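You operate a simulated robot arm through the tools that you are given. There is no shell and no other tool.

The job below is to be done with a simulated two-armed robot. You get a single attempt, and the scene is never put back.

Task
Switch the sealer on, set 160C, zero the counter and seal the cup in the tray.
Fine: zero it before sealing, and slide the tray out afterwards.

The check looks at the end state, three seconds after you hand in, the way a careful person would. Anything else that was tipped, shoved, dropped, spilled or broken makes it a failure. Lids that push on must go on centred and level and be pressed home; caps that screw on are set level and turned clockwise until they are tight.

Robot
Two 7-joint arms with fingered hands on one trunk that stands fixed in place. Base frame: the origin is at the foot of the trunk, x ahead of it, y to its left, z up; the work surface is at about z = 950. Readings come in mm, degrees, newtons and seconds.
The left shoulder is at [81, 173, 1153], the right one opposite. With the tool pointing down near the work surface each hand reaches from about 440 to 800 mm from the base axis, measured 20 degrees to its own side. Payload 3.5 kg a hand.
The tool frame of a hand sits at the grasp point between the pads (the TCP): z along the fingers, y along the line on which they close. The tips reach 30 mm beyond it. The gripper opens to 104 mm. The gripper's body begins 35 mm behind the TCP. The gripper is a hand of 3 fingers: y runs from the thumb to the fingers, the wrist lies at [-15, -104, -178] in the tool frame, and closing takes about 1.5 s.
Orientation is that of the tool frame in the base frame, as a unit quaternion [x, y, z, w]. With the fingers straight down and the wrist toward the robot, the tool's x, y and z point along [0, 1, 0], [1, 0, 0] and [0, 0, -1] of the base frame.

Tools
- The arms move only by the tool servo_tool. It takes "left_plan", "right_plan" or both (then of equal length, played together; a hand with none holds still); each is a list of rows, each a list of 3 entries, a list of its own where there are three numbers: the shift along the tool's x, y, z in mm, then the turn, a rotation vector about the tool's x, y, z in degrees, then the opening, from 0 (shut) to 1 (fully open). In form: [[[x, y, z], [wx, wy, wz], hand], ...]. A call has 1 to 20 rows; each row shifts and turns the commanded pose from where the row before left it, along the tool's axes as they then stand. Rows are played at 5 a second. More than 50 mm and 8.6 degrees between two rows, or a gripper value outside its range, and nothing of the call is played. A pose out of reach is approached as far as the arm can. The call stops where the force on the tool passes 60 N (or 10 N more than at its start, if that is more) or the arm is blocked; 0.2 s more then pass. The fingers move at their own pace (about 72 mm/s each) and stop on an object; they squeeze with about 23 N. The grip force told is the motor's: it shows also when the fingers shut on nothing. Time passes only in rows, and 0.2 s behind the last, so rows that do not move let the fingers close. The reply holds the time, the measured pose of the TCP, the force on the tool along the base axes, the opening and the grip force, in the units named above and with some noise, with the torque about the TCP (base axes, N m) and any sound that the robot's microphone picked up, and new pictures: "pictures" is both (left out), scene, wrist or none (wrist: the cameras of the hands that moved).
- Cameras (640 x 400 px; columns grow to the right, rows downward): "scene" is now at [173.7, 42, 1373.2]; the picture's right is [0.43, -0.90, 0.00], its down [-0.09, -0.04, -0.99] and it looks along [0.90, 0.43, -0.10] (base axes); focal length 214 px, centre (320, 200). "left" rides on the left gripper at [-64, -94, -117] in its tool frame; the picture's right is [-0.72, -0.33, 0.61], its down [0.64, -0.65, 0.40] and it looks along [0.27, 0.68, 0.68] (tool axes); focal length 238 px, centre (320, 200). "right" rides on the right gripper at [64, -94, -117] in its tool frame; the picture's right is [-0.72, 0.33, -0.61], its down [-0.64, -0.65, 0.40] and it looks along [-0.27, 0.68, 0.68] (tool axes); focal length 238 px, centre (320, 200).
- raise_lower(by): slides the trunk up (or, below 0, down) by that many mm; the arms and the scene camera ride with it, the base frame stays. It gives what a move gives, with no picture.
- grasp_type(shape, hand): the hand has 3 fingers and takes this shape, open, in about a second: jaw (thumb against the fingers, like two jaws); tri (thumb and two fingers); tip (a fingertip pinch); poke (one finger out to press); point (the index stretched); flat (the hand flat); cup (the hand cupped); fist (a fist). The gripper value then closes the fingers along that shape, each until it touches; the sizes above hold for jaw. It gives what a move gives, with no picture.
- turn_head(pan, tilt): turns the head with the scene camera to pan (to the left, within 86 degrees either way) and tilt (down, from -29 to 69), counted from straight ahead of the robot. It gives what a move gives, and a new picture of the scene camera.
- locate(camera, pixels): for up to 12 pixels [column, row] of the newest picture of that camera ("zoom" is the newest enlarged one), the place [x, y, z] in the base frame of the surface seen there, good to about 3 mm. The clock stands still meanwhile.
- close_up(camera, box): a new picture of the part [left, top, right, bottom] of that camera's present view, enlarged. The clock stands still meanwhile.
- finish_job(): hands the job in; it is judged then, once.

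Unless the task says otherwise, let go and move clear before handing in.

The tools are called by a JSON object that holds its "op" and its "data". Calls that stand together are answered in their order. servo_tool: Moves the arms, as the interface text tells. Its arguments: {"type":"object","properties":{"left_plan":{"type":"array","items":{"type":"array"}},"right_plan":{"type":"array","items":{"type":"array"}},"pictures":{"type":"string","enum":["both","scene","wrist","none"]}},"required":[]} The other tools are called the same way: raise_lower (by) slides the trunk up or down; grasp_type (shape, hand) gives the hand a shape; turn_head (pan, tilt) turns the head that bears the scene camera; locate (camera, pixels) gives the place of the surface under pixels of a picture; close_up (camera, box) takes an enlarged picture of a part of a camera's view; finish_job () hands the job in.

At the start:

```text
clock: 0.0
left_tcp_pos: [347.1, 436.1, 1463.4]
left_tool_rot: [0.706, 0.708, 0.0, 0.0]
left_contact_force: [-0.6, -0.1, -0.1]
left_torque: [-0.02, 0.03, -0.01]
left_finger_gap: 103.9
left_finger_force: 0.0
left_shape: jaw
right_tcp_pos: [407.5, 37.6, 1425.9]
right_tool_rot: [0.707, 0.707, 0.0, 0.001]
right_contact_force: [0.4, -1.2, 0.0]
right_torque: [-0.03, 0.0, -0.03]
right_finger_gap: 103.5
right_finger_force: 0.0
right_shape: jaw
trunk travel left (down, up): [-250.0, 504.0]
head pan, tilt: [25.8, 5.8]
```

scene: 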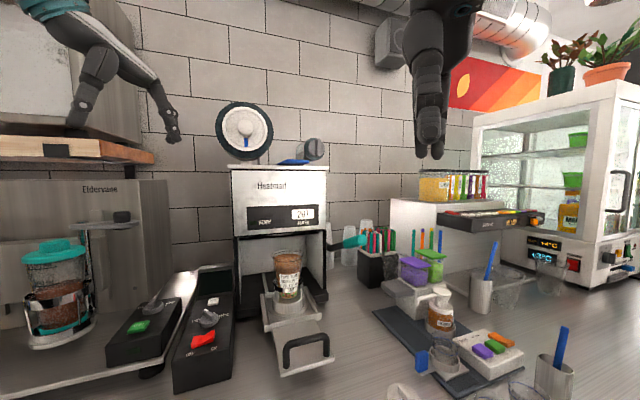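
right: 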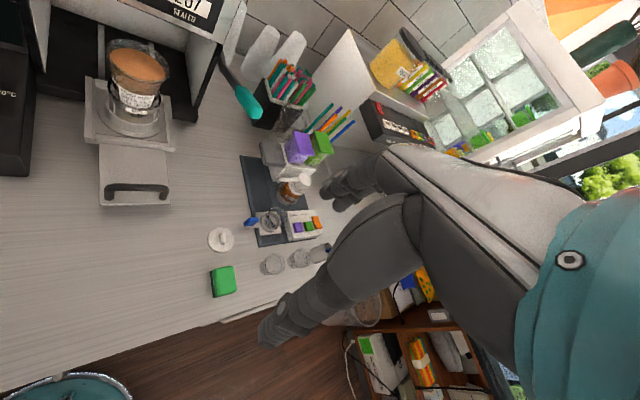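
left: 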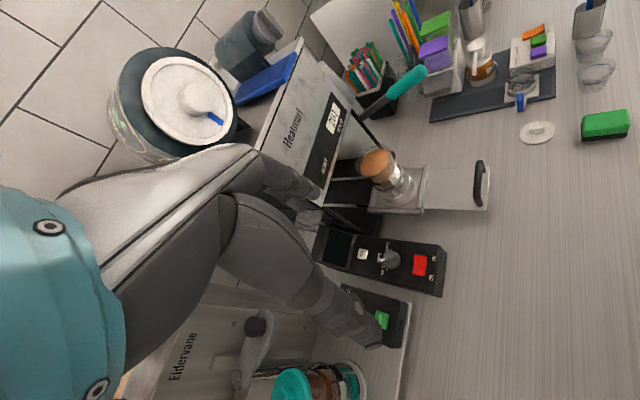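

The scene picture shows a "Heatmart" sealer (around 280,230) with a cup on its pulled-out tray, a teal lever (345,242) and a control box (205,330) with a red switch, a knob and a white button. I'll look at these enlarged before moving.

{"op": "close_up", "data": {"camera": "scene", "box": [160, 250, 260, 400]}}

{"op": "close_up", "data": {"camera": "scene", "box": [220, 150, 400, 380]}}

{"op": "close_up", "data": {"camera": "left", "box": [300, 200, 460, 320]}}

{"op": "close_up", "data": {"camera": "right", "box": [0, 0, 280, 220]}}

```text
2.67 times, centred on (210, 325) of scene
```

zoom: 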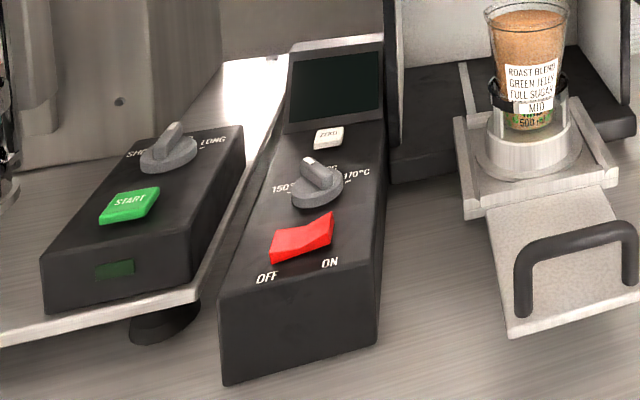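

```text
1.74 times, centred on (310, 265) of scene
```

zoom: 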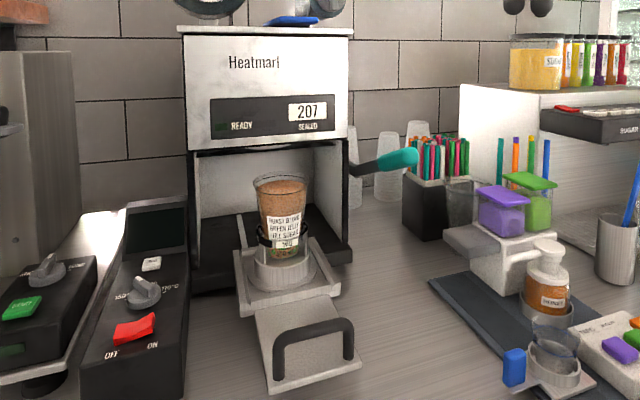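

```text
3.33 times, centred on (380, 260) of left
```

zoom: 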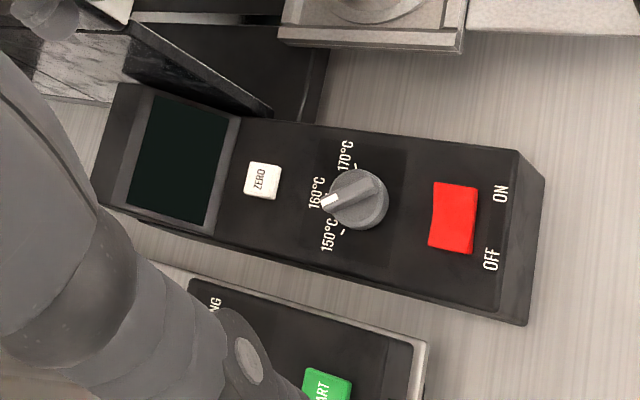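

```text
1.82 times, centred on (140, 110) of right
```

zoom: 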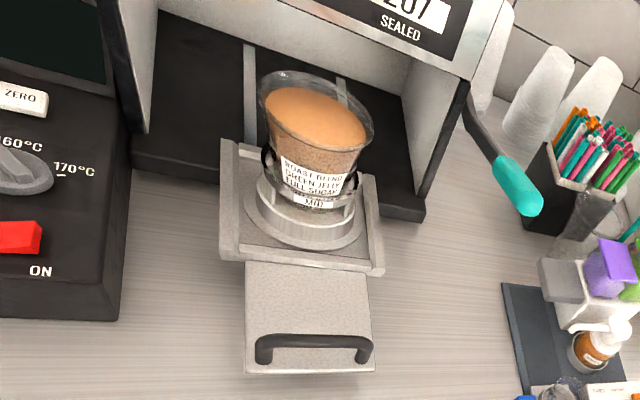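

The control box carries an OFF/ON rocker, a 150/160/170 knob and a ZERO button, and the sealer's counter reads 207. I'll measure these features and the tray and lever.

{"op": "locate", "data": {"camera": "left", "pixels": [[362, 254], [388, 258], [413, 265], [420, 265], [425, 258], [422, 273], [340, 245], [440, 250], [434, 295], [312, 258], [382, 262], [391, 255]]}}

{"op": "locate", "data": {"camera": "right", "pixels": [[137, 188], [110, 190], [165, 190], [138, 62], [130, 120], [95, 130], [175, 130], [240, 100], [225, 72], [135, 205], [103, 150], [170, 150]]}}

{"op": "close_up", "data": {"camera": "left", "box": [350, 230, 440, 290]}}

{"op": "close_up", "data": {"camera": "scene", "box": [180, 285, 240, 355]}}

{"op": "turn_head", "data": {"pan": 25, "tilt": 35}}

```text
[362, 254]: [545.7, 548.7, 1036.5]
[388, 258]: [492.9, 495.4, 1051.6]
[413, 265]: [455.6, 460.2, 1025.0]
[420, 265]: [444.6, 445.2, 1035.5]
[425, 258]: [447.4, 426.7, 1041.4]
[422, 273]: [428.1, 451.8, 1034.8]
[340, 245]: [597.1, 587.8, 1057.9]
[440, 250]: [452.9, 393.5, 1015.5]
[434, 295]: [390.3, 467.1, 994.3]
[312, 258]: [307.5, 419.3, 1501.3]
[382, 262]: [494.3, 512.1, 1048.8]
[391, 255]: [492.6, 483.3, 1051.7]
```

```text
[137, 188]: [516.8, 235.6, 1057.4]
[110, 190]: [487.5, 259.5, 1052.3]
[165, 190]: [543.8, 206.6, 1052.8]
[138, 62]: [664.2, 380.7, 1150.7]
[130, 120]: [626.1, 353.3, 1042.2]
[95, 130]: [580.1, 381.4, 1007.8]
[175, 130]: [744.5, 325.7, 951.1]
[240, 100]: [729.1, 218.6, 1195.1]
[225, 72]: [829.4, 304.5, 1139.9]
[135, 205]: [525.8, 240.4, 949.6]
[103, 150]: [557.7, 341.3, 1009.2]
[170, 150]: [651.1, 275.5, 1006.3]
```

```text
6.67 times, centred on (395, 260) of left
```

zoom: 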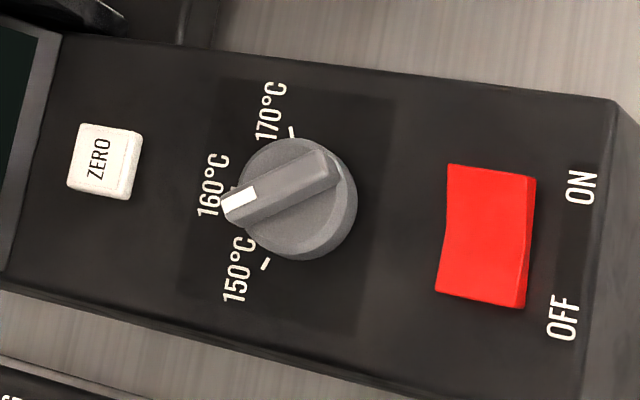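

```text
5.71 times, centred on (210, 320) of scene
```

zoom: 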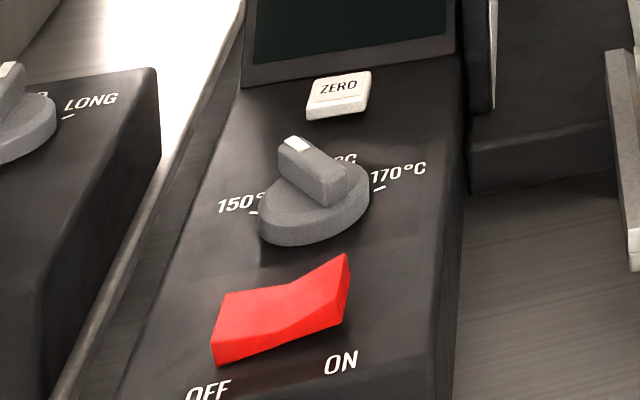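

```text
clock: 0.9
left_tcp_pos: [346.6, 435.6, 1463.6]
left_tool_rot: [0.707, 0.707, 0.0, 0.0]
left_contact_force: [0.3, 0.0, -0.4]
left_torque: [0.03, 0.0, 0.02]
left_finger_gap: 103.8
left_finger_force: 0.0
left_shape: jaw
right_tcp_pos: [408.1, 38.5, 1426.4]
right_tool_rot: [0.708, 0.706, 0.0, 0.0]
right_contact_force: [-0.9, -1.2, -0.5]
right_torque: [0.03, 0.01, -0.01]
right_finger_gap: 103.5
right_finger_force: 0.0
right_shape: jaw
trunk travel left (down, up): [-250.0, 504.0]
head pan, tilt: [25.0, 35.0]
```

scene: 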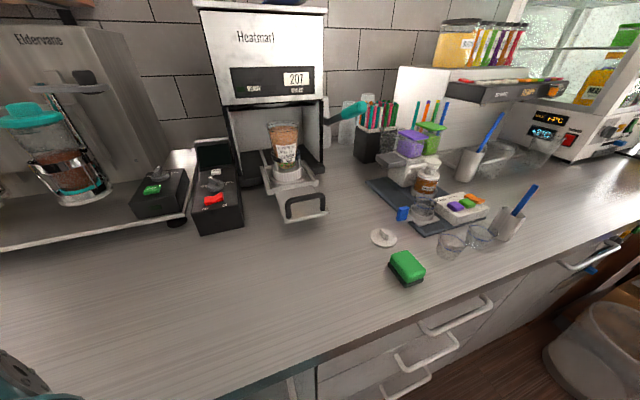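

The rocker's right (ON) side stands proud, so the sealer is off, and the box's axis runs at about 45 degrees from rocker (443,443) to ZERO (546,549). I'll shape the left hand for poking and turn it to the box's axis.

{"op": "grasp_type", "data": {"shape": "poke", "hand": "left"}}

{"op": "servo_tool", "data": {"left_plan": [[[0, 0, 0], [0, 0, -7.5], 1], [[0, 0, 0], [0, 0, -7.5], 1], [[0, 0, 0], [0, 0, -7.5], 1], [[0, 0, 0], [0, 0, -7.5], 1], [[0, 0, 0], [0, 0, -7.5], 1], [[0, 0, 0], [0, 0, -7.5], 1], [[0, 0, 40], [0, 0, 0], 1], [[0, 0, 40], [0, 0, 0], 1], [[0, 0, 40], [0, 0, 0], 1]]}}

```text
clock: 1.8
left_tcp_pos: [347.0, 437.0, 1464.9]
left_tool_rot: [0.707, 0.707, 0.0, 0.0]
left_contact_force: [0.0, 1.1, 0.6]
left_torque: [0.04, 0.0, -0.01]
left_finger_gap: 0.2
left_finger_force: 0.0
left_shape: poke
right_tcp_pos: [407.9, 38.1, 1426.4]
right_tool_rot: [0.707, 0.707, 0.0, 0.0]
right_contact_force: [0.3, -0.6, -0.2]
right_torque: [-0.01, 0.02, 0.03]
right_finger_gap: 103.6
right_finger_force: 0.1
right_shape: jaw
trunk travel left (down, up): [-250.0, 504.0]
head pan, tilt: [25.0, 35.0]
```

```text
clock: 3.8
left_tcp_pos: [347.3, 436.1, 1344.6]
left_tool_rot: [0.382, 0.924, 0.0, 0.001]
left_contact_force: [1.0, 0.5, -0.5]
left_torque: [-0.05, 0.02, -0.02]
left_finger_gap: 0.1
left_finger_force: 0.1
left_shape: poke
right_tcp_pos: [406.5, 38.5, 1426.5]
right_tool_rot: [0.707, 0.707, 0.0, 0.001]
right_contact_force: [0.3, 0.3, -1.0]
right_torque: [0.04, 0.01, 0.01]
right_finger_gap: 103.3
right_finger_force: 0.1
right_shape: jaw
trunk travel left (down, up): [-250.0, 504.0]
head pan, tilt: [25.0, 35.0]
```

scene: 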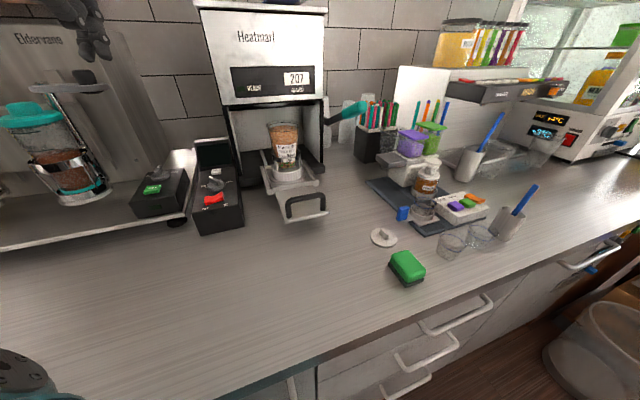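
left: 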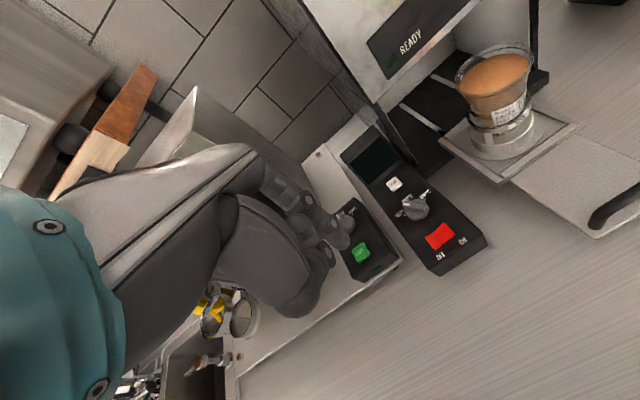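

The arm is turned to 45 degrees at z 1345; I'll enlarge the hand in the left picture near (325,240) to find the poking fingertip.

{"op": "close_up", "data": {"camera": "left", "box": [220, 140, 420, 340]}}

{"op": "close_up", "data": {"camera": "left", "box": [340, 120, 500, 280]}}

{"op": "locate", "data": {"camera": "left", "pixels": [[336, 232], [348, 220], [333, 205], [440, 236], [415, 207], [394, 184], [290, 195], [447, 228], [430, 240]]}}

```text
2.00 times, centred on (320, 240) of left
```

zoom: 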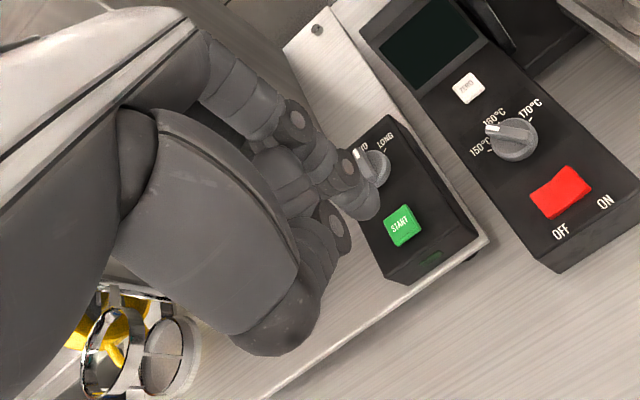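

```text
2.50 times, centred on (420, 200) of left
```

zoom: 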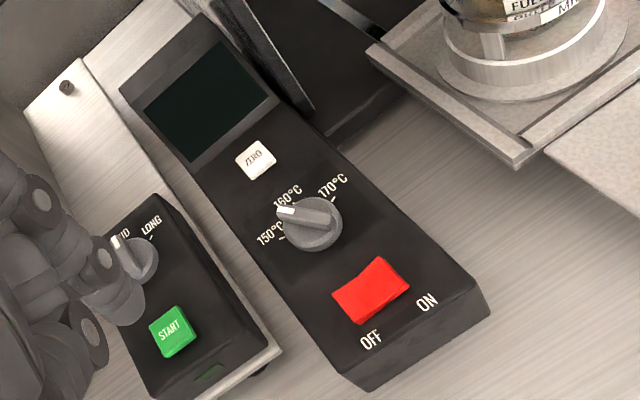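

```text
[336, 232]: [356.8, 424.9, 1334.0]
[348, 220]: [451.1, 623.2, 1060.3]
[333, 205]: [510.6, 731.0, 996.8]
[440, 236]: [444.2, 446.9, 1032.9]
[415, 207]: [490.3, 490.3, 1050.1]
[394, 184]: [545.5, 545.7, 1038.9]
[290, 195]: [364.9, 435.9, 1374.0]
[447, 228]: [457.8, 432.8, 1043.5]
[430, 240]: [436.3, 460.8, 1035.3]
```

The poking finger's tip is at about (341,246) of the left picture; I'll measure it relative to the TCP.

{"op": "locate", "data": {"camera": "left", "pixels": [[341, 247], [338, 243], [342, 244], [343, 248], [339, 248], [330, 232], [326, 235]]}}

{"op": "close_up", "data": {"camera": "left", "box": [290, 200, 370, 280]}}

```text
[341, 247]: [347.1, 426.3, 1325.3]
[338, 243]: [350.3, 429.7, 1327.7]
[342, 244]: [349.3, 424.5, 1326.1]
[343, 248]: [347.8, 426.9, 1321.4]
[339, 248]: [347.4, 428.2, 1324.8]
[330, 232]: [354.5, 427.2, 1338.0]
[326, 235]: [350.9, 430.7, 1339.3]
```

```text
5.00 times, centred on (330, 240) of left
```

zoom: 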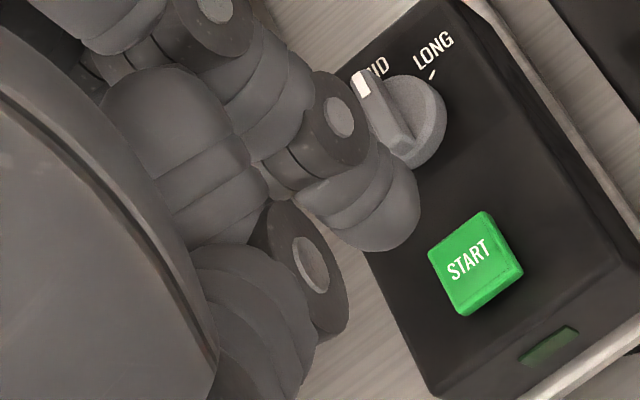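

The fingertip sits essentially 30 mm beyond the TCP on its axis. I'll go over the rocker's ON end near (455,434) and stop above it to check.

{"op": "servo_tool", "data": {"left_plan": [[[-26, 25, 0], [0, 0, 0], 1], [[-26, 25, 20], [0, 0, 0], 1], [[-26, 25, 40], [0, 0, 0], 1], [[0, 0, 40], [0, 0, 0], 1], [[0, 0, 40], [0, 0, 0], 1], [[0, 0, 40], [0, 0, 0], 1], [[0, 0, 40], [0, 0, 0], 1], [[0, 0, 15], [0, 0, 0], 1], [[0, 0, 0], [0, 0, 0], 1]]}}

```text
refused: row 3 steps farther than a row can; nothing moved
```

{"op": "servo_tool", "data": {"left_plan": [[[-26, 25, 0], [0, 0, 0], 1], [[-26, 25, 20], [0, 0, 0], 1], [[-26, 25, 20], [0, 0, 0], 1], [[0, 0, 40], [0, 0, 0], 1], [[0, 0, 40], [0, 0, 0], 1], [[0, 0, 40], [0, 0, 0], 1], [[0, 0, 40], [0, 0, 0], 1], [[0, 0, 35], [0, 0, 0], 1], [[0, 0, 0], [0, 0, 0], 1]]}}

```text
clock: 5.8
left_tcp_pos: [454.9, 433.4, 1109.6]
left_tool_rot: [0.383, 0.924, 0.0, 0.0]
left_contact_force: [-0.1, -0.4, -0.9]
left_torque: [-0.02, -0.05, 0.02]
left_finger_gap: 0.0
left_finger_force: 0.0
left_shape: poke
right_tcp_pos: [408.1, 37.7, 1426.1]
right_tool_rot: [0.707, 0.707, 0.0, 0.001]
right_contact_force: [-0.3, -0.2, -0.2]
right_torque: [-0.02, -0.01, 0.02]
right_finger_gap: 103.5
right_finger_force: 0.0
right_shape: jaw
trunk travel left (down, up): [-250.0, 504.0]
head pan, tilt: [25.0, 35.0]
```

scene: 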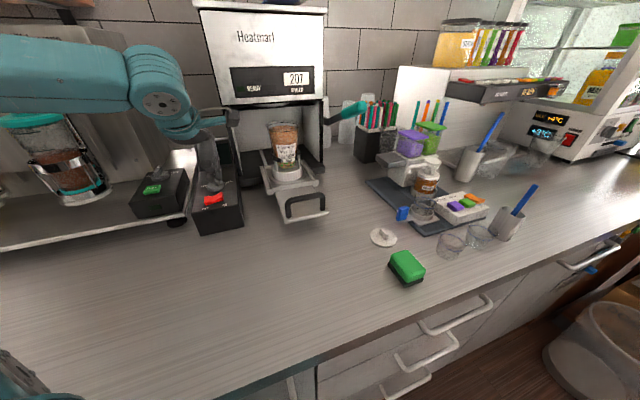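
left: 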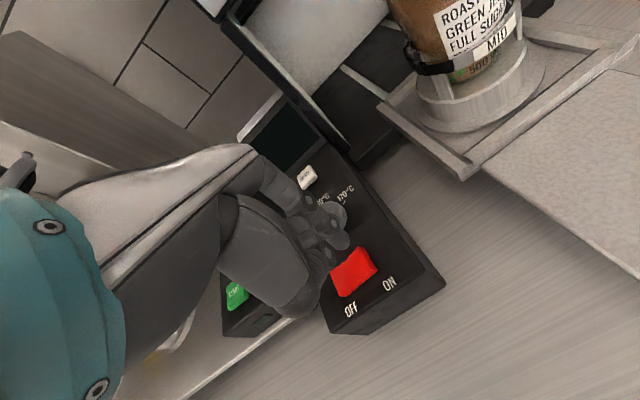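

The tip hangs about 40 mm above the rocker (left picture 350,270). I'll re-measure the rocker's ends from this closer view.

{"op": "locate", "data": {"camera": "left", "pixels": [[341, 280], [352, 272], [366, 262], [372, 266], [345, 292], [336, 268], [390, 285], [398, 262], [306, 178], [341, 246], [362, 251]]}}

{"op": "close_up", "data": {"camera": "left", "box": [280, 150, 440, 310]}}

{"op": "close_up", "data": {"camera": "scene", "box": [120, 80, 280, 240]}}

```text
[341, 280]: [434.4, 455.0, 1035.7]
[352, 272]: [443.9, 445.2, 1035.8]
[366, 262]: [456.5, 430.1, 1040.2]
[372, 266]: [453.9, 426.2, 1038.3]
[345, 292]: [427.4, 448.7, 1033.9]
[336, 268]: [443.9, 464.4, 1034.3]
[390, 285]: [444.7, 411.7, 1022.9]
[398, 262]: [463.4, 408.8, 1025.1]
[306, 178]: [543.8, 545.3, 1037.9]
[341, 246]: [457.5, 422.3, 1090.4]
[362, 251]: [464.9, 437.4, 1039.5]
```

```text
2.50 times, centred on (360, 230) of left
```

zoom: 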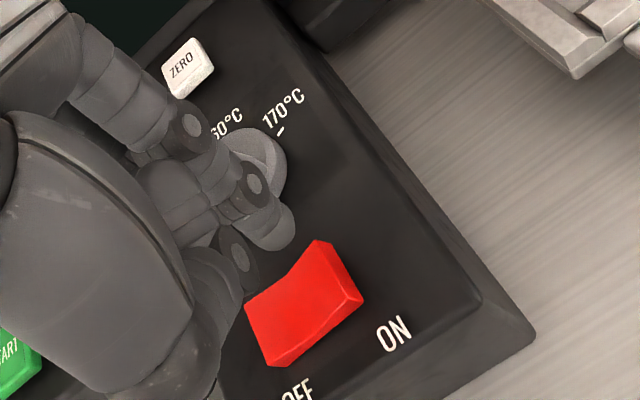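

```text
2.50 times, centred on (200, 160) of scene
```

zoom: 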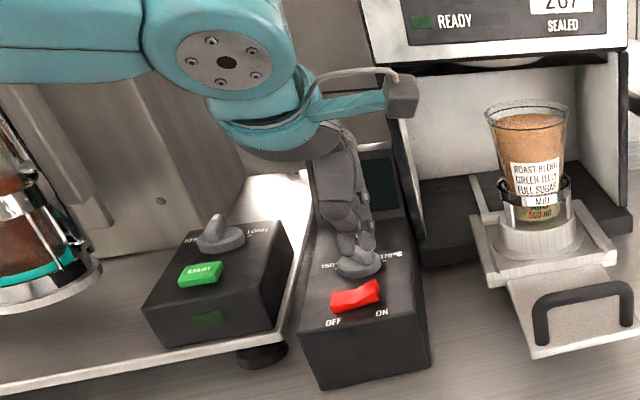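

The rocker's ON end spans (465,437) to (454,426) at z 1040, right under the tip at (455,433). I'll descend in small steps and press.

{"op": "servo_tool", "data": {"left_plan": [[[0, 0, 10], [0, 0, 0], 1], [[0, 0, 10], [0, 0, 0], 1], [[0, 0, 8], [0, 0, 0], 1], [[0, 0, 4], [0, 0, 0], 1], [[0, 0, 4], [0, 0, 0], 1], [[0, 0, 3], [0, 0, 0], 1], [[0, 0, 3], [0, 0, 0], 1]]}}

```text
clock: 7.4
left_tcp_pos: [456.5, 434.0, 1067.9]
left_tool_rot: [0.382, 0.924, 0.001, -0.001]
left_contact_force: [0.5, 0.0, 2.7]
left_torque: [-0.03, 0.06, 0.03]
left_finger_gap: 0.1
left_finger_force: 0.1
left_shape: poke
right_tcp_pos: [406.9, 38.4, 1427.3]
right_tool_rot: [0.707, 0.707, 0.0, 0.001]
right_contact_force: [-0.1, -0.4, -0.3]
right_torque: [0.01, -0.01, -0.01]
right_finger_gap: 103.5
right_finger_force: 0.1
right_shape: jaw
trunk travel left (down, up): [-250.0, 504.0]
head pan, tilt: [25.0, 35.0]
```

scene: 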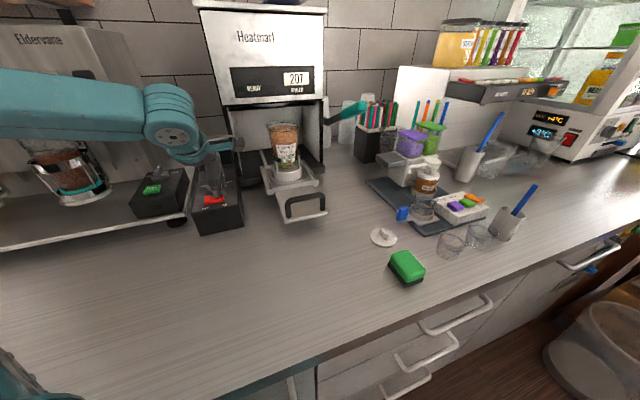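
left: 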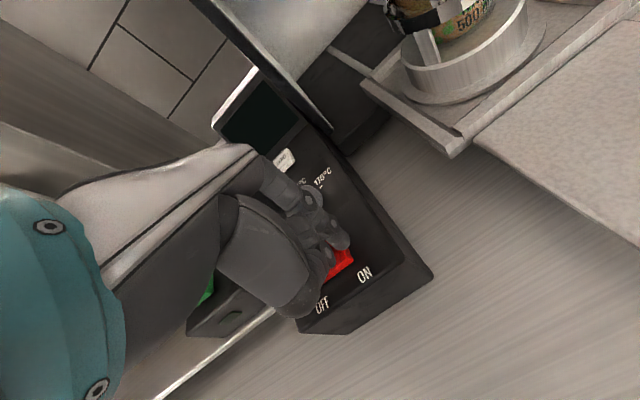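

The tip now touches the rocker with about 3 N. I'll press a little further in small steps.

{"op": "servo_tool", "data": {"left_plan": [[[0, 0, 3], [0, 0, 0], 1], [[0, 0, 3], [0, 0, 0], 1], [[0, 0, 2], [0, 0, 0], 1]], "pictures": "wrist"}}

{"op": "close_up", "data": {"camera": "scene", "box": [140, 40, 340, 240]}}

```text
clock: 8.2
left_tcp_pos: [456.0, 433.4, 1066.1]
left_tool_rot: [0.382, 0.924, 0.006, 0.005]
left_contact_force: [-0.5, 5.4, 39.0]
left_torque: [0.13, -0.12, 0.0]
left_finger_gap: 0.0
left_finger_force: 0.0
left_shape: poke
right_tcp_pos: [404.5, 36.6, 1427.1]
right_tool_rot: [0.708, 0.707, 0.002, 0.0]
right_contact_force: [-0.5, 0.7, 0.5]
right_torque: [0.0, 0.02, 0.03]
right_finger_gap: 103.6
right_finger_force: 0.0
right_shape: jaw
trunk travel left (down, up): [-250.0, 504.0]
head pan, tilt: [25.0, 35.0]
```

left: 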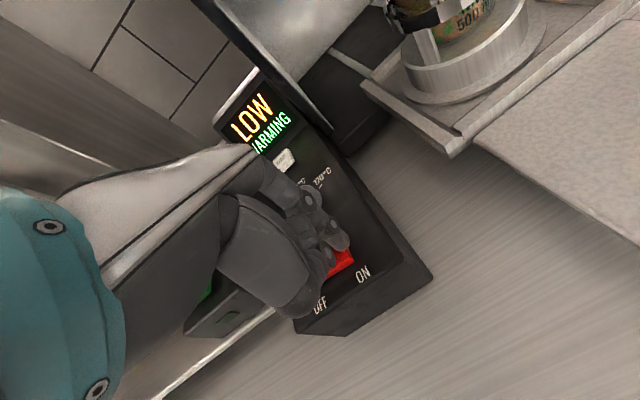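

```text
2.00 times, centred on (240, 140) of scene
```

zoom: 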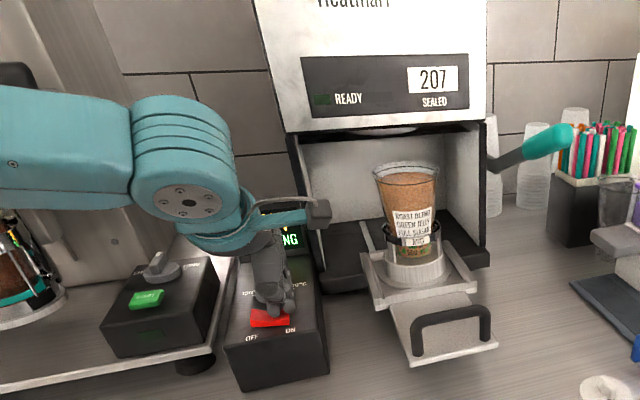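

The display lit: it reads "LOW / WARMING", so the switch is on. I'll lift off and look at the knob from a better angle.

{"op": "servo_tool", "data": {"left_plan": [[[0, 0, -10], [0, 0, 0], 1], [[0, 0, -30], [0, 0, 0], 1], [[0, -20, -40], [0, 0, 0], 1], [[0, -40, -20], [0, 0, 0], 1], [[0, -40, -20], [0, 0, 0], 1]]}}

{"op": "close_up", "data": {"camera": "left", "box": [320, 100, 480, 260]}}

{"op": "close_up", "data": {"camera": "scene", "box": [180, 130, 260, 240]}}

```text
clock: 9.4
left_tcp_pos: [384.3, 361.8, 1179.3]
left_tool_rot: [0.383, 0.924, 0.0, 0.0]
left_contact_force: [-0.7, -1.1, 0.3]
left_torque: [0.0, 0.0, 0.02]
left_finger_gap: 0.1
left_finger_force: 0.1
left_shape: poke
right_tcp_pos: [406.4, 37.8, 1426.7]
right_tool_rot: [0.707, 0.707, 0.0, 0.0]
right_contact_force: [0.4, -0.2, -0.4]
right_torque: [-0.01, -0.02, 0.0]
right_finger_gap: 103.7
right_finger_force: 0.1
right_shape: jaw
trunk travel left (down, up): [-250.0, 504.0]
head pan, tilt: [25.0, 35.0]
```

scene: 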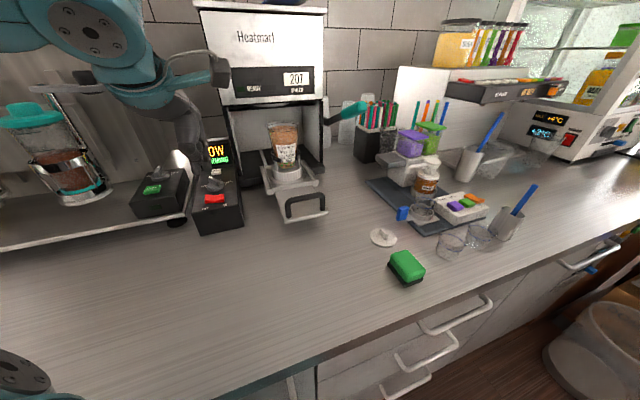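
left: 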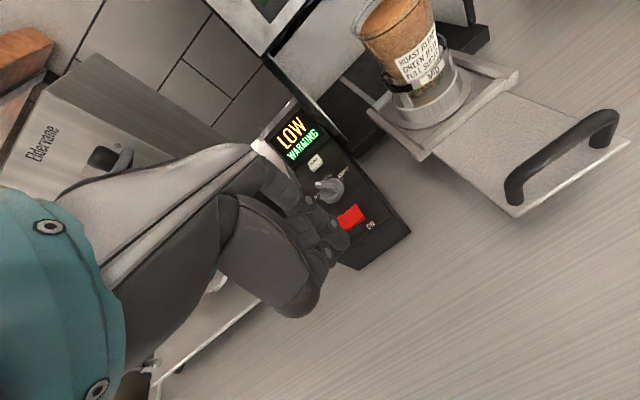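

```text
2.50 times, centred on (400, 180) of left
```

zoom: 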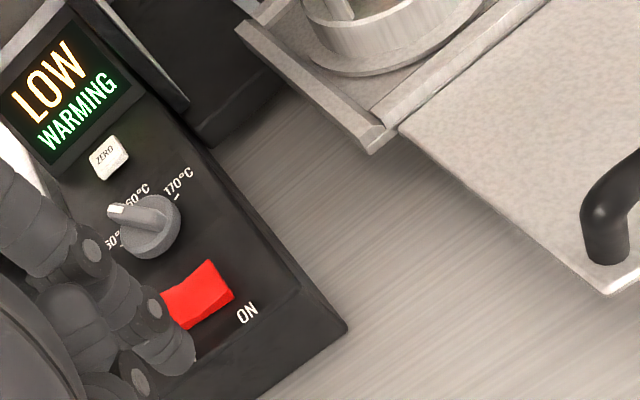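

```text
3.64 times, centred on (220, 185) of scene
```

zoom: 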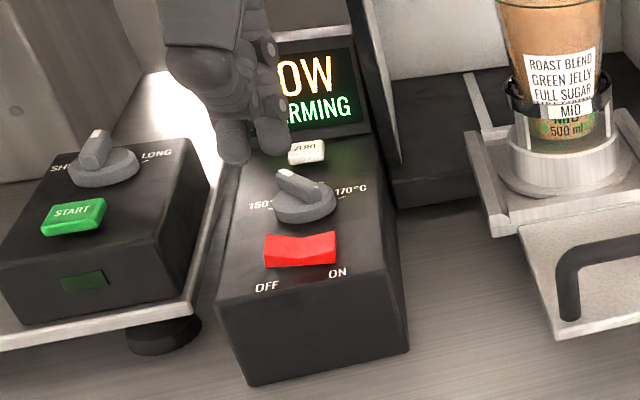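

The rocker now lies down on its ON side. The knob's white tip points left of the 160 mark, so I'll measure its bar and ticks to find the turn needed.

{"op": "locate", "data": {"camera": "zoom", "pixels": [[284, 174], [298, 184], [312, 192], [322, 202], [278, 212], [335, 200], [305, 222], [264, 208], [340, 193], [305, 152], [300, 203], [275, 205]]}}

{"op": "locate", "data": {"camera": "left", "pixels": [[318, 184], [330, 186], [336, 189], [322, 192], [346, 184], [332, 200], [340, 200], [344, 178], [315, 161], [320, 163]]}}

{"op": "close_up", "data": {"camera": "scene", "box": [200, 170, 235, 205]}}

{"op": "close_up", "data": {"camera": "left", "box": [300, 150, 380, 230]}}

```text
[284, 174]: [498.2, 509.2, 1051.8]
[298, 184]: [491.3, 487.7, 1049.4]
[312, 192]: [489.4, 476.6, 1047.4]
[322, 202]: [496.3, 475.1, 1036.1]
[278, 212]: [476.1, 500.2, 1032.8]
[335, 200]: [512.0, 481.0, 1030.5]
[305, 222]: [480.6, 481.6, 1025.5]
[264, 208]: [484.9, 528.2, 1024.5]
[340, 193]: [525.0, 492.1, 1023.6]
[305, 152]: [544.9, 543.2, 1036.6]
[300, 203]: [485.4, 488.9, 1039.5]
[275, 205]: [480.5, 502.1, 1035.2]
```

```text
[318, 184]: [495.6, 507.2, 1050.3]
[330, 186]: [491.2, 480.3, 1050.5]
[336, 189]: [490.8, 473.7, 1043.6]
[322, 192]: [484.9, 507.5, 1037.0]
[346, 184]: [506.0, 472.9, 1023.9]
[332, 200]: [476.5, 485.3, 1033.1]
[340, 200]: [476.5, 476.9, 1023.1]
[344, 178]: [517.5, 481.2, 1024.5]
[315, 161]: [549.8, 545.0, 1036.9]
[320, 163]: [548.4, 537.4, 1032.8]
```

```text
11.43 times, centred on (218, 188) of scene
```

zoom: 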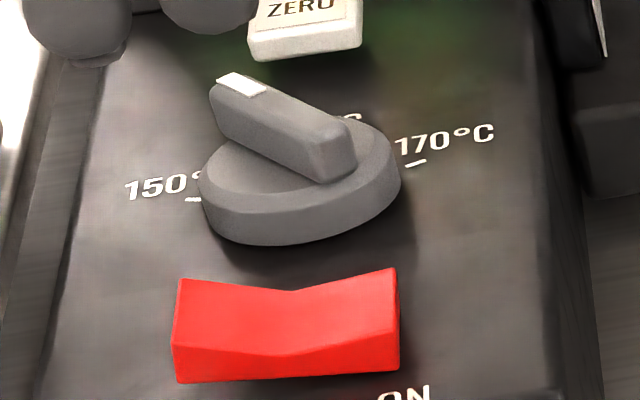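

```text
5.00 times, centred on (340, 190) of left
```

zoom: 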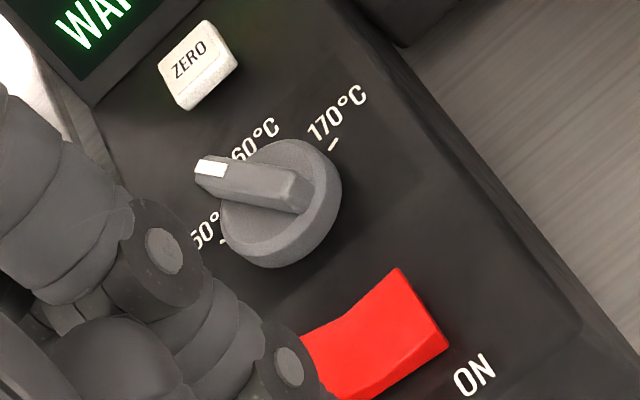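

I'll measure the bar's top and the ticks in this sharper enlargement.

{"op": "locate", "data": {"camera": "zoom", "pixels": [[199, 166], [224, 170], [250, 174], [275, 180], [298, 186], [333, 146], [225, 240], [311, 160], [270, 262], [336, 190], [225, 162], [218, 176]]}}

```text
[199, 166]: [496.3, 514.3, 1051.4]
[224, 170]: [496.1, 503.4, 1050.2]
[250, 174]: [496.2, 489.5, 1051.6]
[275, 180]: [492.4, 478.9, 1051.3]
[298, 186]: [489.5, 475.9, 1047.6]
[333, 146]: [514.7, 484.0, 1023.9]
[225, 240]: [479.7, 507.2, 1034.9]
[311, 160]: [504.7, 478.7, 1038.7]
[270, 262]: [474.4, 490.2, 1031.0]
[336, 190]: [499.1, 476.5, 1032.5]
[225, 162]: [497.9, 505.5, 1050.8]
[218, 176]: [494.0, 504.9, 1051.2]
```

The knob's bar runs from (491,477) to the white tip (496.5,513), about 36 degrees anticlockwise of the 160 mark, which agrees with "LOW". I'll make the left hand a jaw, turn it across the bar and bring it above the knob at (494.5,494.5).

{"op": "grasp_type", "data": {"shape": "jaw", "hand": "left"}}

{"op": "servo_tool", "data": {"left_plan": [[[0, 0, -20], [0, 0, 7.7], 0.45], [[0, 0, -10], [0, 0, 7.7], 0.45], [[0, 0, 0], [0, 0, 7.7], 0.45], [[0, 0, 0], [0, 0, 7.7], 0.45], [[0, 0, 0], [0, 0, 7.7], 0.45], [[0, 0, 0], [0, 0, 7.7], 0.45], [[0, 0, 0], [0, 0, 7.8], 0.45], [[37, 22, 0], [0, 0, 0], 0.45], [[37, 22, 0], [0, 0, 0], 0.45], [[37, 22, 0], [0, 0, 0], 0.45], [[37, 22.5, 0], [0, 0, 0], 0.45], [[0, 0, 0], [0, 0, 0], 0.45]]}}

```text
clock: 10.3
left_tcp_pos: [385.9, 363.5, 1179.6]
left_tool_rot: [0.383, 0.924, 0.0, 0.001]
left_contact_force: [0.5, 0.4, -0.1]
left_torque: [-0.04, 0.0, 0.0]
left_finger_gap: 103.7
left_finger_force: 0.0
left_shape: jaw
right_tcp_pos: [408.6, 38.3, 1426.2]
right_tool_rot: [0.707, 0.708, 0.0, 0.0]
right_contact_force: [-0.3, -0.4, 0.5]
right_torque: [-0.02, 0.0, -0.01]
right_finger_gap: 103.6
right_finger_force: 0.1
right_shape: jaw
trunk travel left (down, up): [-250.0, 504.0]
head pan, tilt: [25.0, 35.0]
```

```text
clock: 12.9
left_tcp_pos: [495.1, 495.9, 1207.4]
left_tool_rot: [0.761, 0.649, 0.0, 0.001]
left_contact_force: [0.5, -0.2, -0.1]
left_torque: [0.01, 0.01, 0.0]
left_finger_gap: 47.0
left_finger_force: 0.0
left_shape: jaw
right_tcp_pos: [406.6, 36.6, 1428.1]
right_tool_rot: [0.707, 0.707, 0.0, 0.0]
right_contact_force: [0.2, 0.0, 0.4]
right_torque: [0.0, 0.01, 0.01]
right_finger_gap: 103.7
right_finger_force: 0.2
right_shape: jaw
trunk travel left (down, up): [-250.0, 504.0]
head pan, tilt: [25.0, 35.0]
```

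scene: 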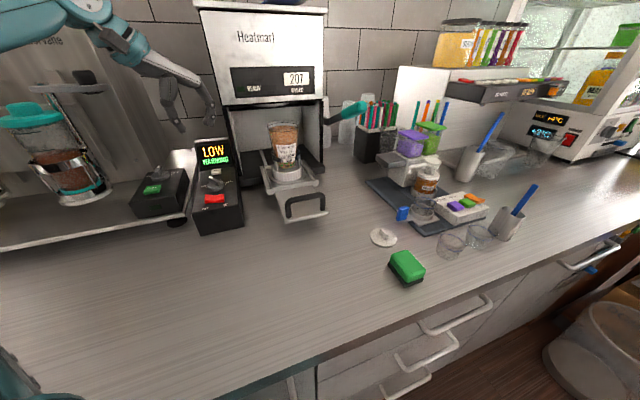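
left: 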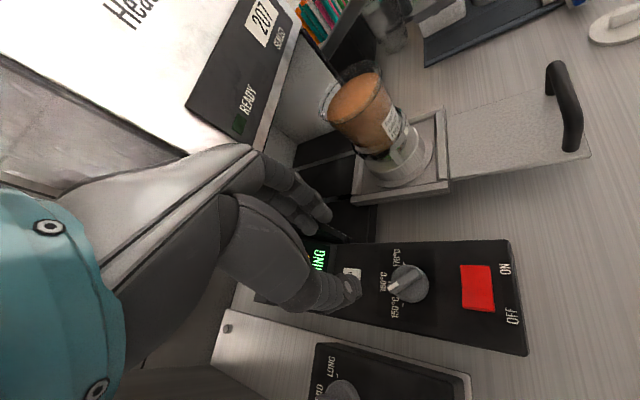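

The hand is above the knob (left picture 408,283). I'll check the knob angle and the clearance to the sealer's front post before descending.

{"op": "close_up", "data": {"camera": "left", "box": [360, 240, 460, 340]}}

{"op": "locate", "data": {"camera": "scene", "pixels": [[228, 108], [233, 160], [240, 185], [205, 60], [170, 60], [216, 105], [178, 125], [320, 100], [325, 165], [200, 15]]}}

{"op": "locate", "data": {"camera": "zoom", "pixels": [[266, 185], [240, 172], [285, 170], [310, 155], [335, 150], [344, 168], [249, 232], [252, 155], [310, 240], [370, 200], [300, 175]]}}

```text
4.00 times, centred on (410, 290) of left
```

zoom: 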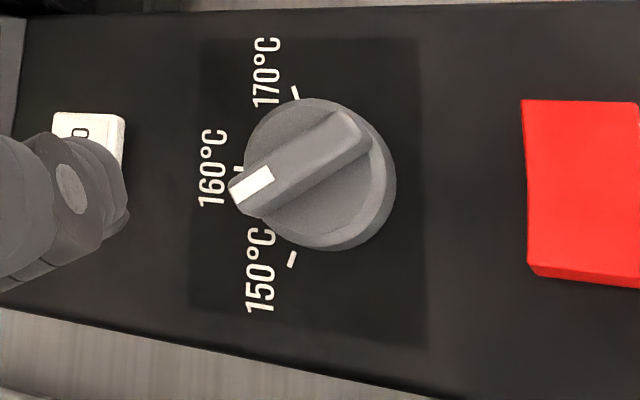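

```text
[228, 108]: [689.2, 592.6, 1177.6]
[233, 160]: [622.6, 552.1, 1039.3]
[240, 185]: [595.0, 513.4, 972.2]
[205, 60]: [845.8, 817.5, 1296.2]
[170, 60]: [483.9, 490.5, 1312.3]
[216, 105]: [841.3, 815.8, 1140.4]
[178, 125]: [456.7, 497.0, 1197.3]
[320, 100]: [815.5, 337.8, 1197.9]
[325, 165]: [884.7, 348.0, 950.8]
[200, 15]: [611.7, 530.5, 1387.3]
```

```text
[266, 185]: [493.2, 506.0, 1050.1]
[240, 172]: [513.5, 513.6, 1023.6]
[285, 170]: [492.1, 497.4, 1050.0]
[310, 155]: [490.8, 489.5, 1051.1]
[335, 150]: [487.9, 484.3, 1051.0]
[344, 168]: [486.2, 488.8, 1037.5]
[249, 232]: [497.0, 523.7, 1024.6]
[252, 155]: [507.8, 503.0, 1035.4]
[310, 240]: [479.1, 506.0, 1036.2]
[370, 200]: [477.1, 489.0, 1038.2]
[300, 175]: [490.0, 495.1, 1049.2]
```

From here the 160 tick shows at (240,172) of the enlargement, and the bar points between 150 and 160. I'll locate all ticks and more bar points.

{"op": "locate", "data": {"camera": "zoom", "pixels": [[292, 260], [295, 92], [239, 172], [236, 190], [250, 205], [275, 172], [242, 205], [325, 120], [350, 128], [365, 145], [295, 178], [300, 150]]}}

```text
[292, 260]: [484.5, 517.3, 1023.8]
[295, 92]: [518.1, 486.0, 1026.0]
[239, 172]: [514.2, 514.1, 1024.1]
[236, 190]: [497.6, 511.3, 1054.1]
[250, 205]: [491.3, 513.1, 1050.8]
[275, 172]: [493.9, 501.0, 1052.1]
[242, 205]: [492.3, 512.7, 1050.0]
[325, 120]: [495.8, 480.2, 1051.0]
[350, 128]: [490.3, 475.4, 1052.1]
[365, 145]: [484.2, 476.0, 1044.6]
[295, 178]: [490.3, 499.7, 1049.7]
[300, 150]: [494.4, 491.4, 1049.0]
```

The bar's centre is about (493,495) at 81 degrees, matching the hand's turn. I'll descend to put the tips beside the bar (TCP z about 1072).

{"op": "servo_tool", "data": {"left_plan": [[[-1, -1.5, 40], [0, 0, 0], 0.4], [[0, 0, 40], [0, 0, 0], 0.4], [[0, 0, 30], [0, 0, 0], 0.4], [[0, 0, 15], [0, 0, 0], 0.4], [[0, 0, 7], [0, 0, 0], 0.4], [[0, 0, 3], [0, 0, 0], 0.4], [[0, 0, 0], [0, 0, 0], 0.4]]}}

{"op": "close_up", "data": {"camera": "scene", "box": [160, 100, 260, 240]}}

{"op": "close_up", "data": {"camera": "left", "box": [260, 160, 420, 320]}}

```text
clock: 14.5
left_tcp_pos: [493.7, 494.7, 1074.4]
left_tool_rot: [0.76, 0.649, 0.0, -0.001]
left_contact_force: [-0.1, -0.4, 0.0]
left_torque: [0.01, 0.01, 0.06]
left_finger_gap: 42.0
left_finger_force: 0.1
left_shape: jaw
right_tcp_pos: [409.4, 39.2, 1427.2]
right_tool_rot: [0.707, 0.707, 0.0, 0.0]
right_contact_force: [-0.1, -0.6, -0.1]
right_torque: [-0.02, 0.0, 0.02]
right_finger_gap: 103.5
right_finger_force: 0.0
right_shape: jaw
trunk travel left (down, up): [-250.0, 504.0]
head pan, tilt: [25.0, 35.0]
```

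scene: 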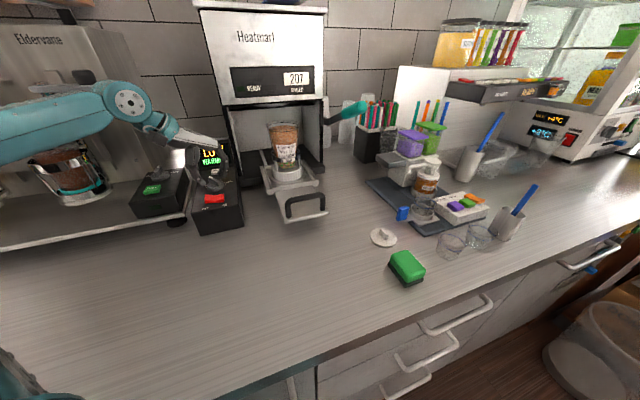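
left: 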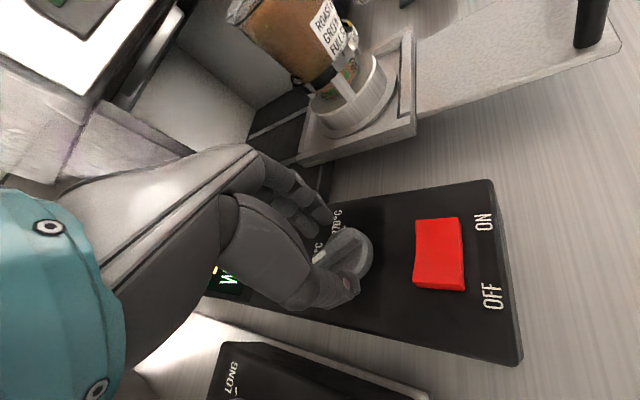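

```text
2.86 times, centred on (210, 170) of scene
```

zoom: 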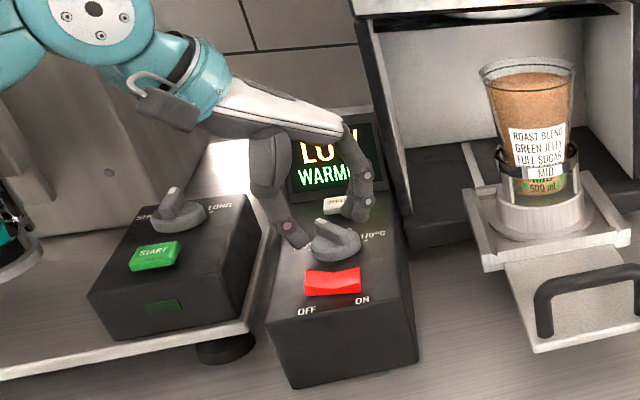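

```text
2.50 times, centred on (340, 240) of left
```

zoom: 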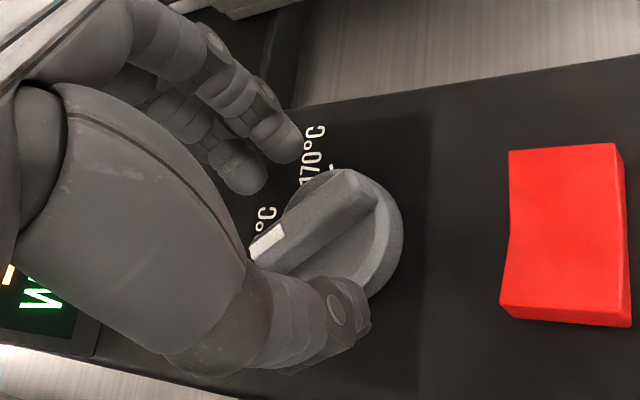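

The thumb and two fingers straddle the bar in the enlargement. I'll sink 2 mm more and close.

{"op": "servo_tool", "data": {"left_plan": [[[0, 0, 2], [0, 0, 0], 0.4], [[0, 0, 0], [0, 0, 0], 0.2], [[0, 0, 0], [0, 0, 0], 0.0], [[0, 0, 0], [0, 0, 0], 0.0], [[0, 0, 0], [0, 0, 0], 0.0], [[0, 0, 0], [0, 0, 0], 0.0]]}}

{"op": "close_up", "data": {"camera": "left", "box": [260, 160, 420, 320]}}

```text
clock: 15.9
left_tcp_pos: [493.2, 496.0, 1072.5]
left_tool_rot: [0.761, 0.649, -0.001, 0.001]
left_contact_force: [0.7, 0.0, -1.3]
left_torque: [0.01, -0.02, -0.01]
left_finger_gap: 6.6
left_finger_force: 23.0
left_shape: jaw
right_tcp_pos: [408.3, 39.0, 1426.0]
right_tool_rot: [0.707, 0.707, 0.0, 0.0]
right_contact_force: [-0.3, -0.4, 1.0]
right_torque: [-0.01, 0.05, -0.02]
right_finger_gap: 103.5
right_finger_force: 0.1
right_shape: jaw
trunk travel left (down, up): [-250.0, 504.0]
head pan, tilt: [25.0, 35.0]
```

scene: 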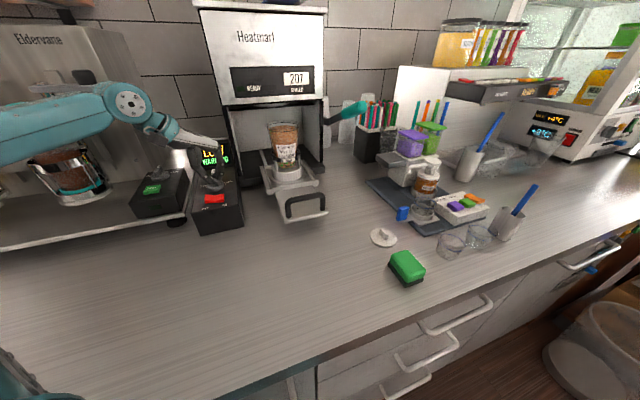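
left: 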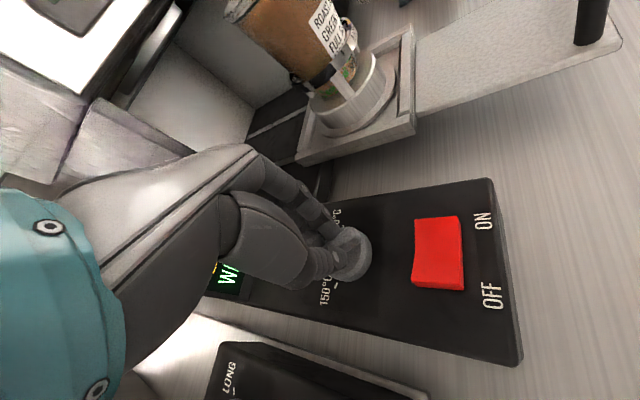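

```text
2.50 times, centred on (340, 240) of left
```

zoom: 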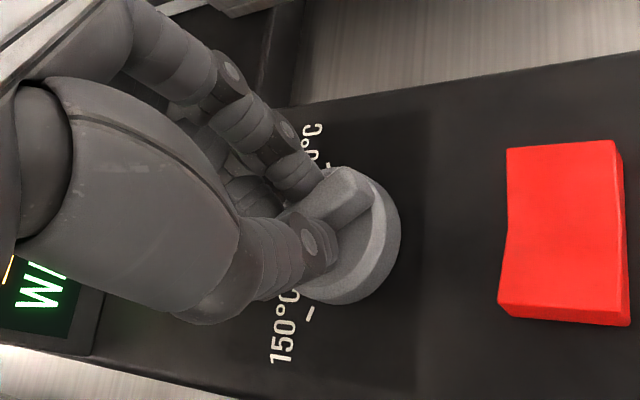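

The bar is gripped (gap 6.6 mm, 23 N). I'll turn clockwise 28 degrees first and check the display.

{"op": "servo_tool", "data": {"left_plan": [[[0, 0, 0], [0, 0, 5.6], 0], [[0, 0, 0], [0, 0, 5.6], 0], [[0, 0, 0], [0, 0, 5.6], 0], [[0, 0, 0], [0, 0, 5.6], 0], [[0, 0, 0], [0, 0, 5.6], 0], [[0, 0, 0], [0, 0, 0], 0]]}}

{"op": "close_up", "data": {"camera": "scene", "box": [180, 120, 260, 220]}}

{"op": "close_up", "data": {"camera": "left", "box": [260, 160, 420, 320]}}

```text
clock: 17.3
left_tcp_pos: [494.9, 495.6, 1072.2]
left_tool_rot: [0.895, 0.446, -0.001, 0.0]
left_contact_force: [1.4, 3.1, -1.2]
left_torque: [0.03, -0.06, 0.0]
left_finger_gap: 6.7
left_finger_force: 22.7
left_shape: jaw
right_tcp_pos: [408.3, 39.0, 1425.5]
right_tool_rot: [0.707, 0.707, 0.0, 0.0]
right_contact_force: [0.2, -0.1, -0.8]
right_torque: [0.0, 0.01, -0.02]
right_finger_gap: 103.6
right_finger_force: 0.0
right_shape: jaw
trunk travel left (down, up): [-250.0, 504.0]
head pan, tilt: [25.0, 35.0]
```

scene: 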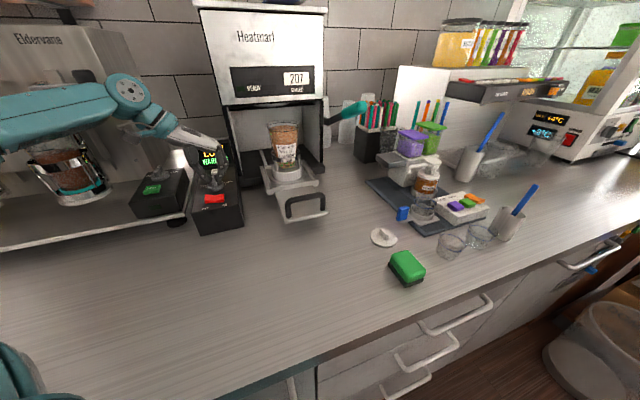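
left: 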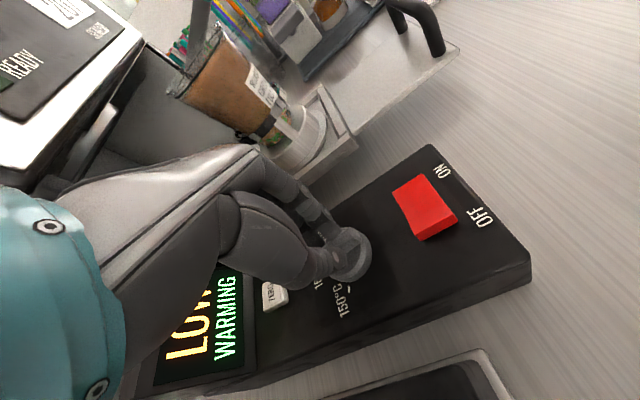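

```text
4.00 times, centred on (220, 170) of scene
```

zoom: 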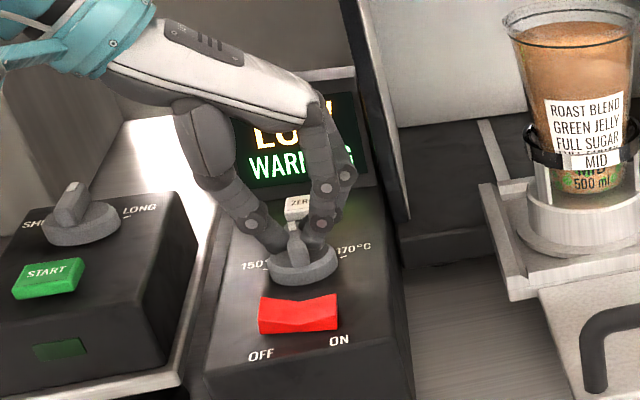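

```text
2.50 times, centred on (340, 240) of left
```

zoom: 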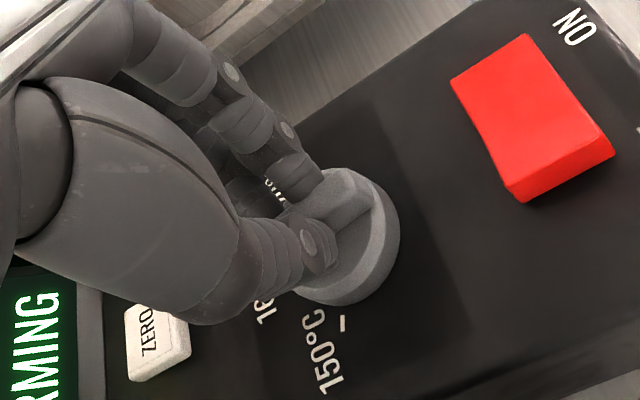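

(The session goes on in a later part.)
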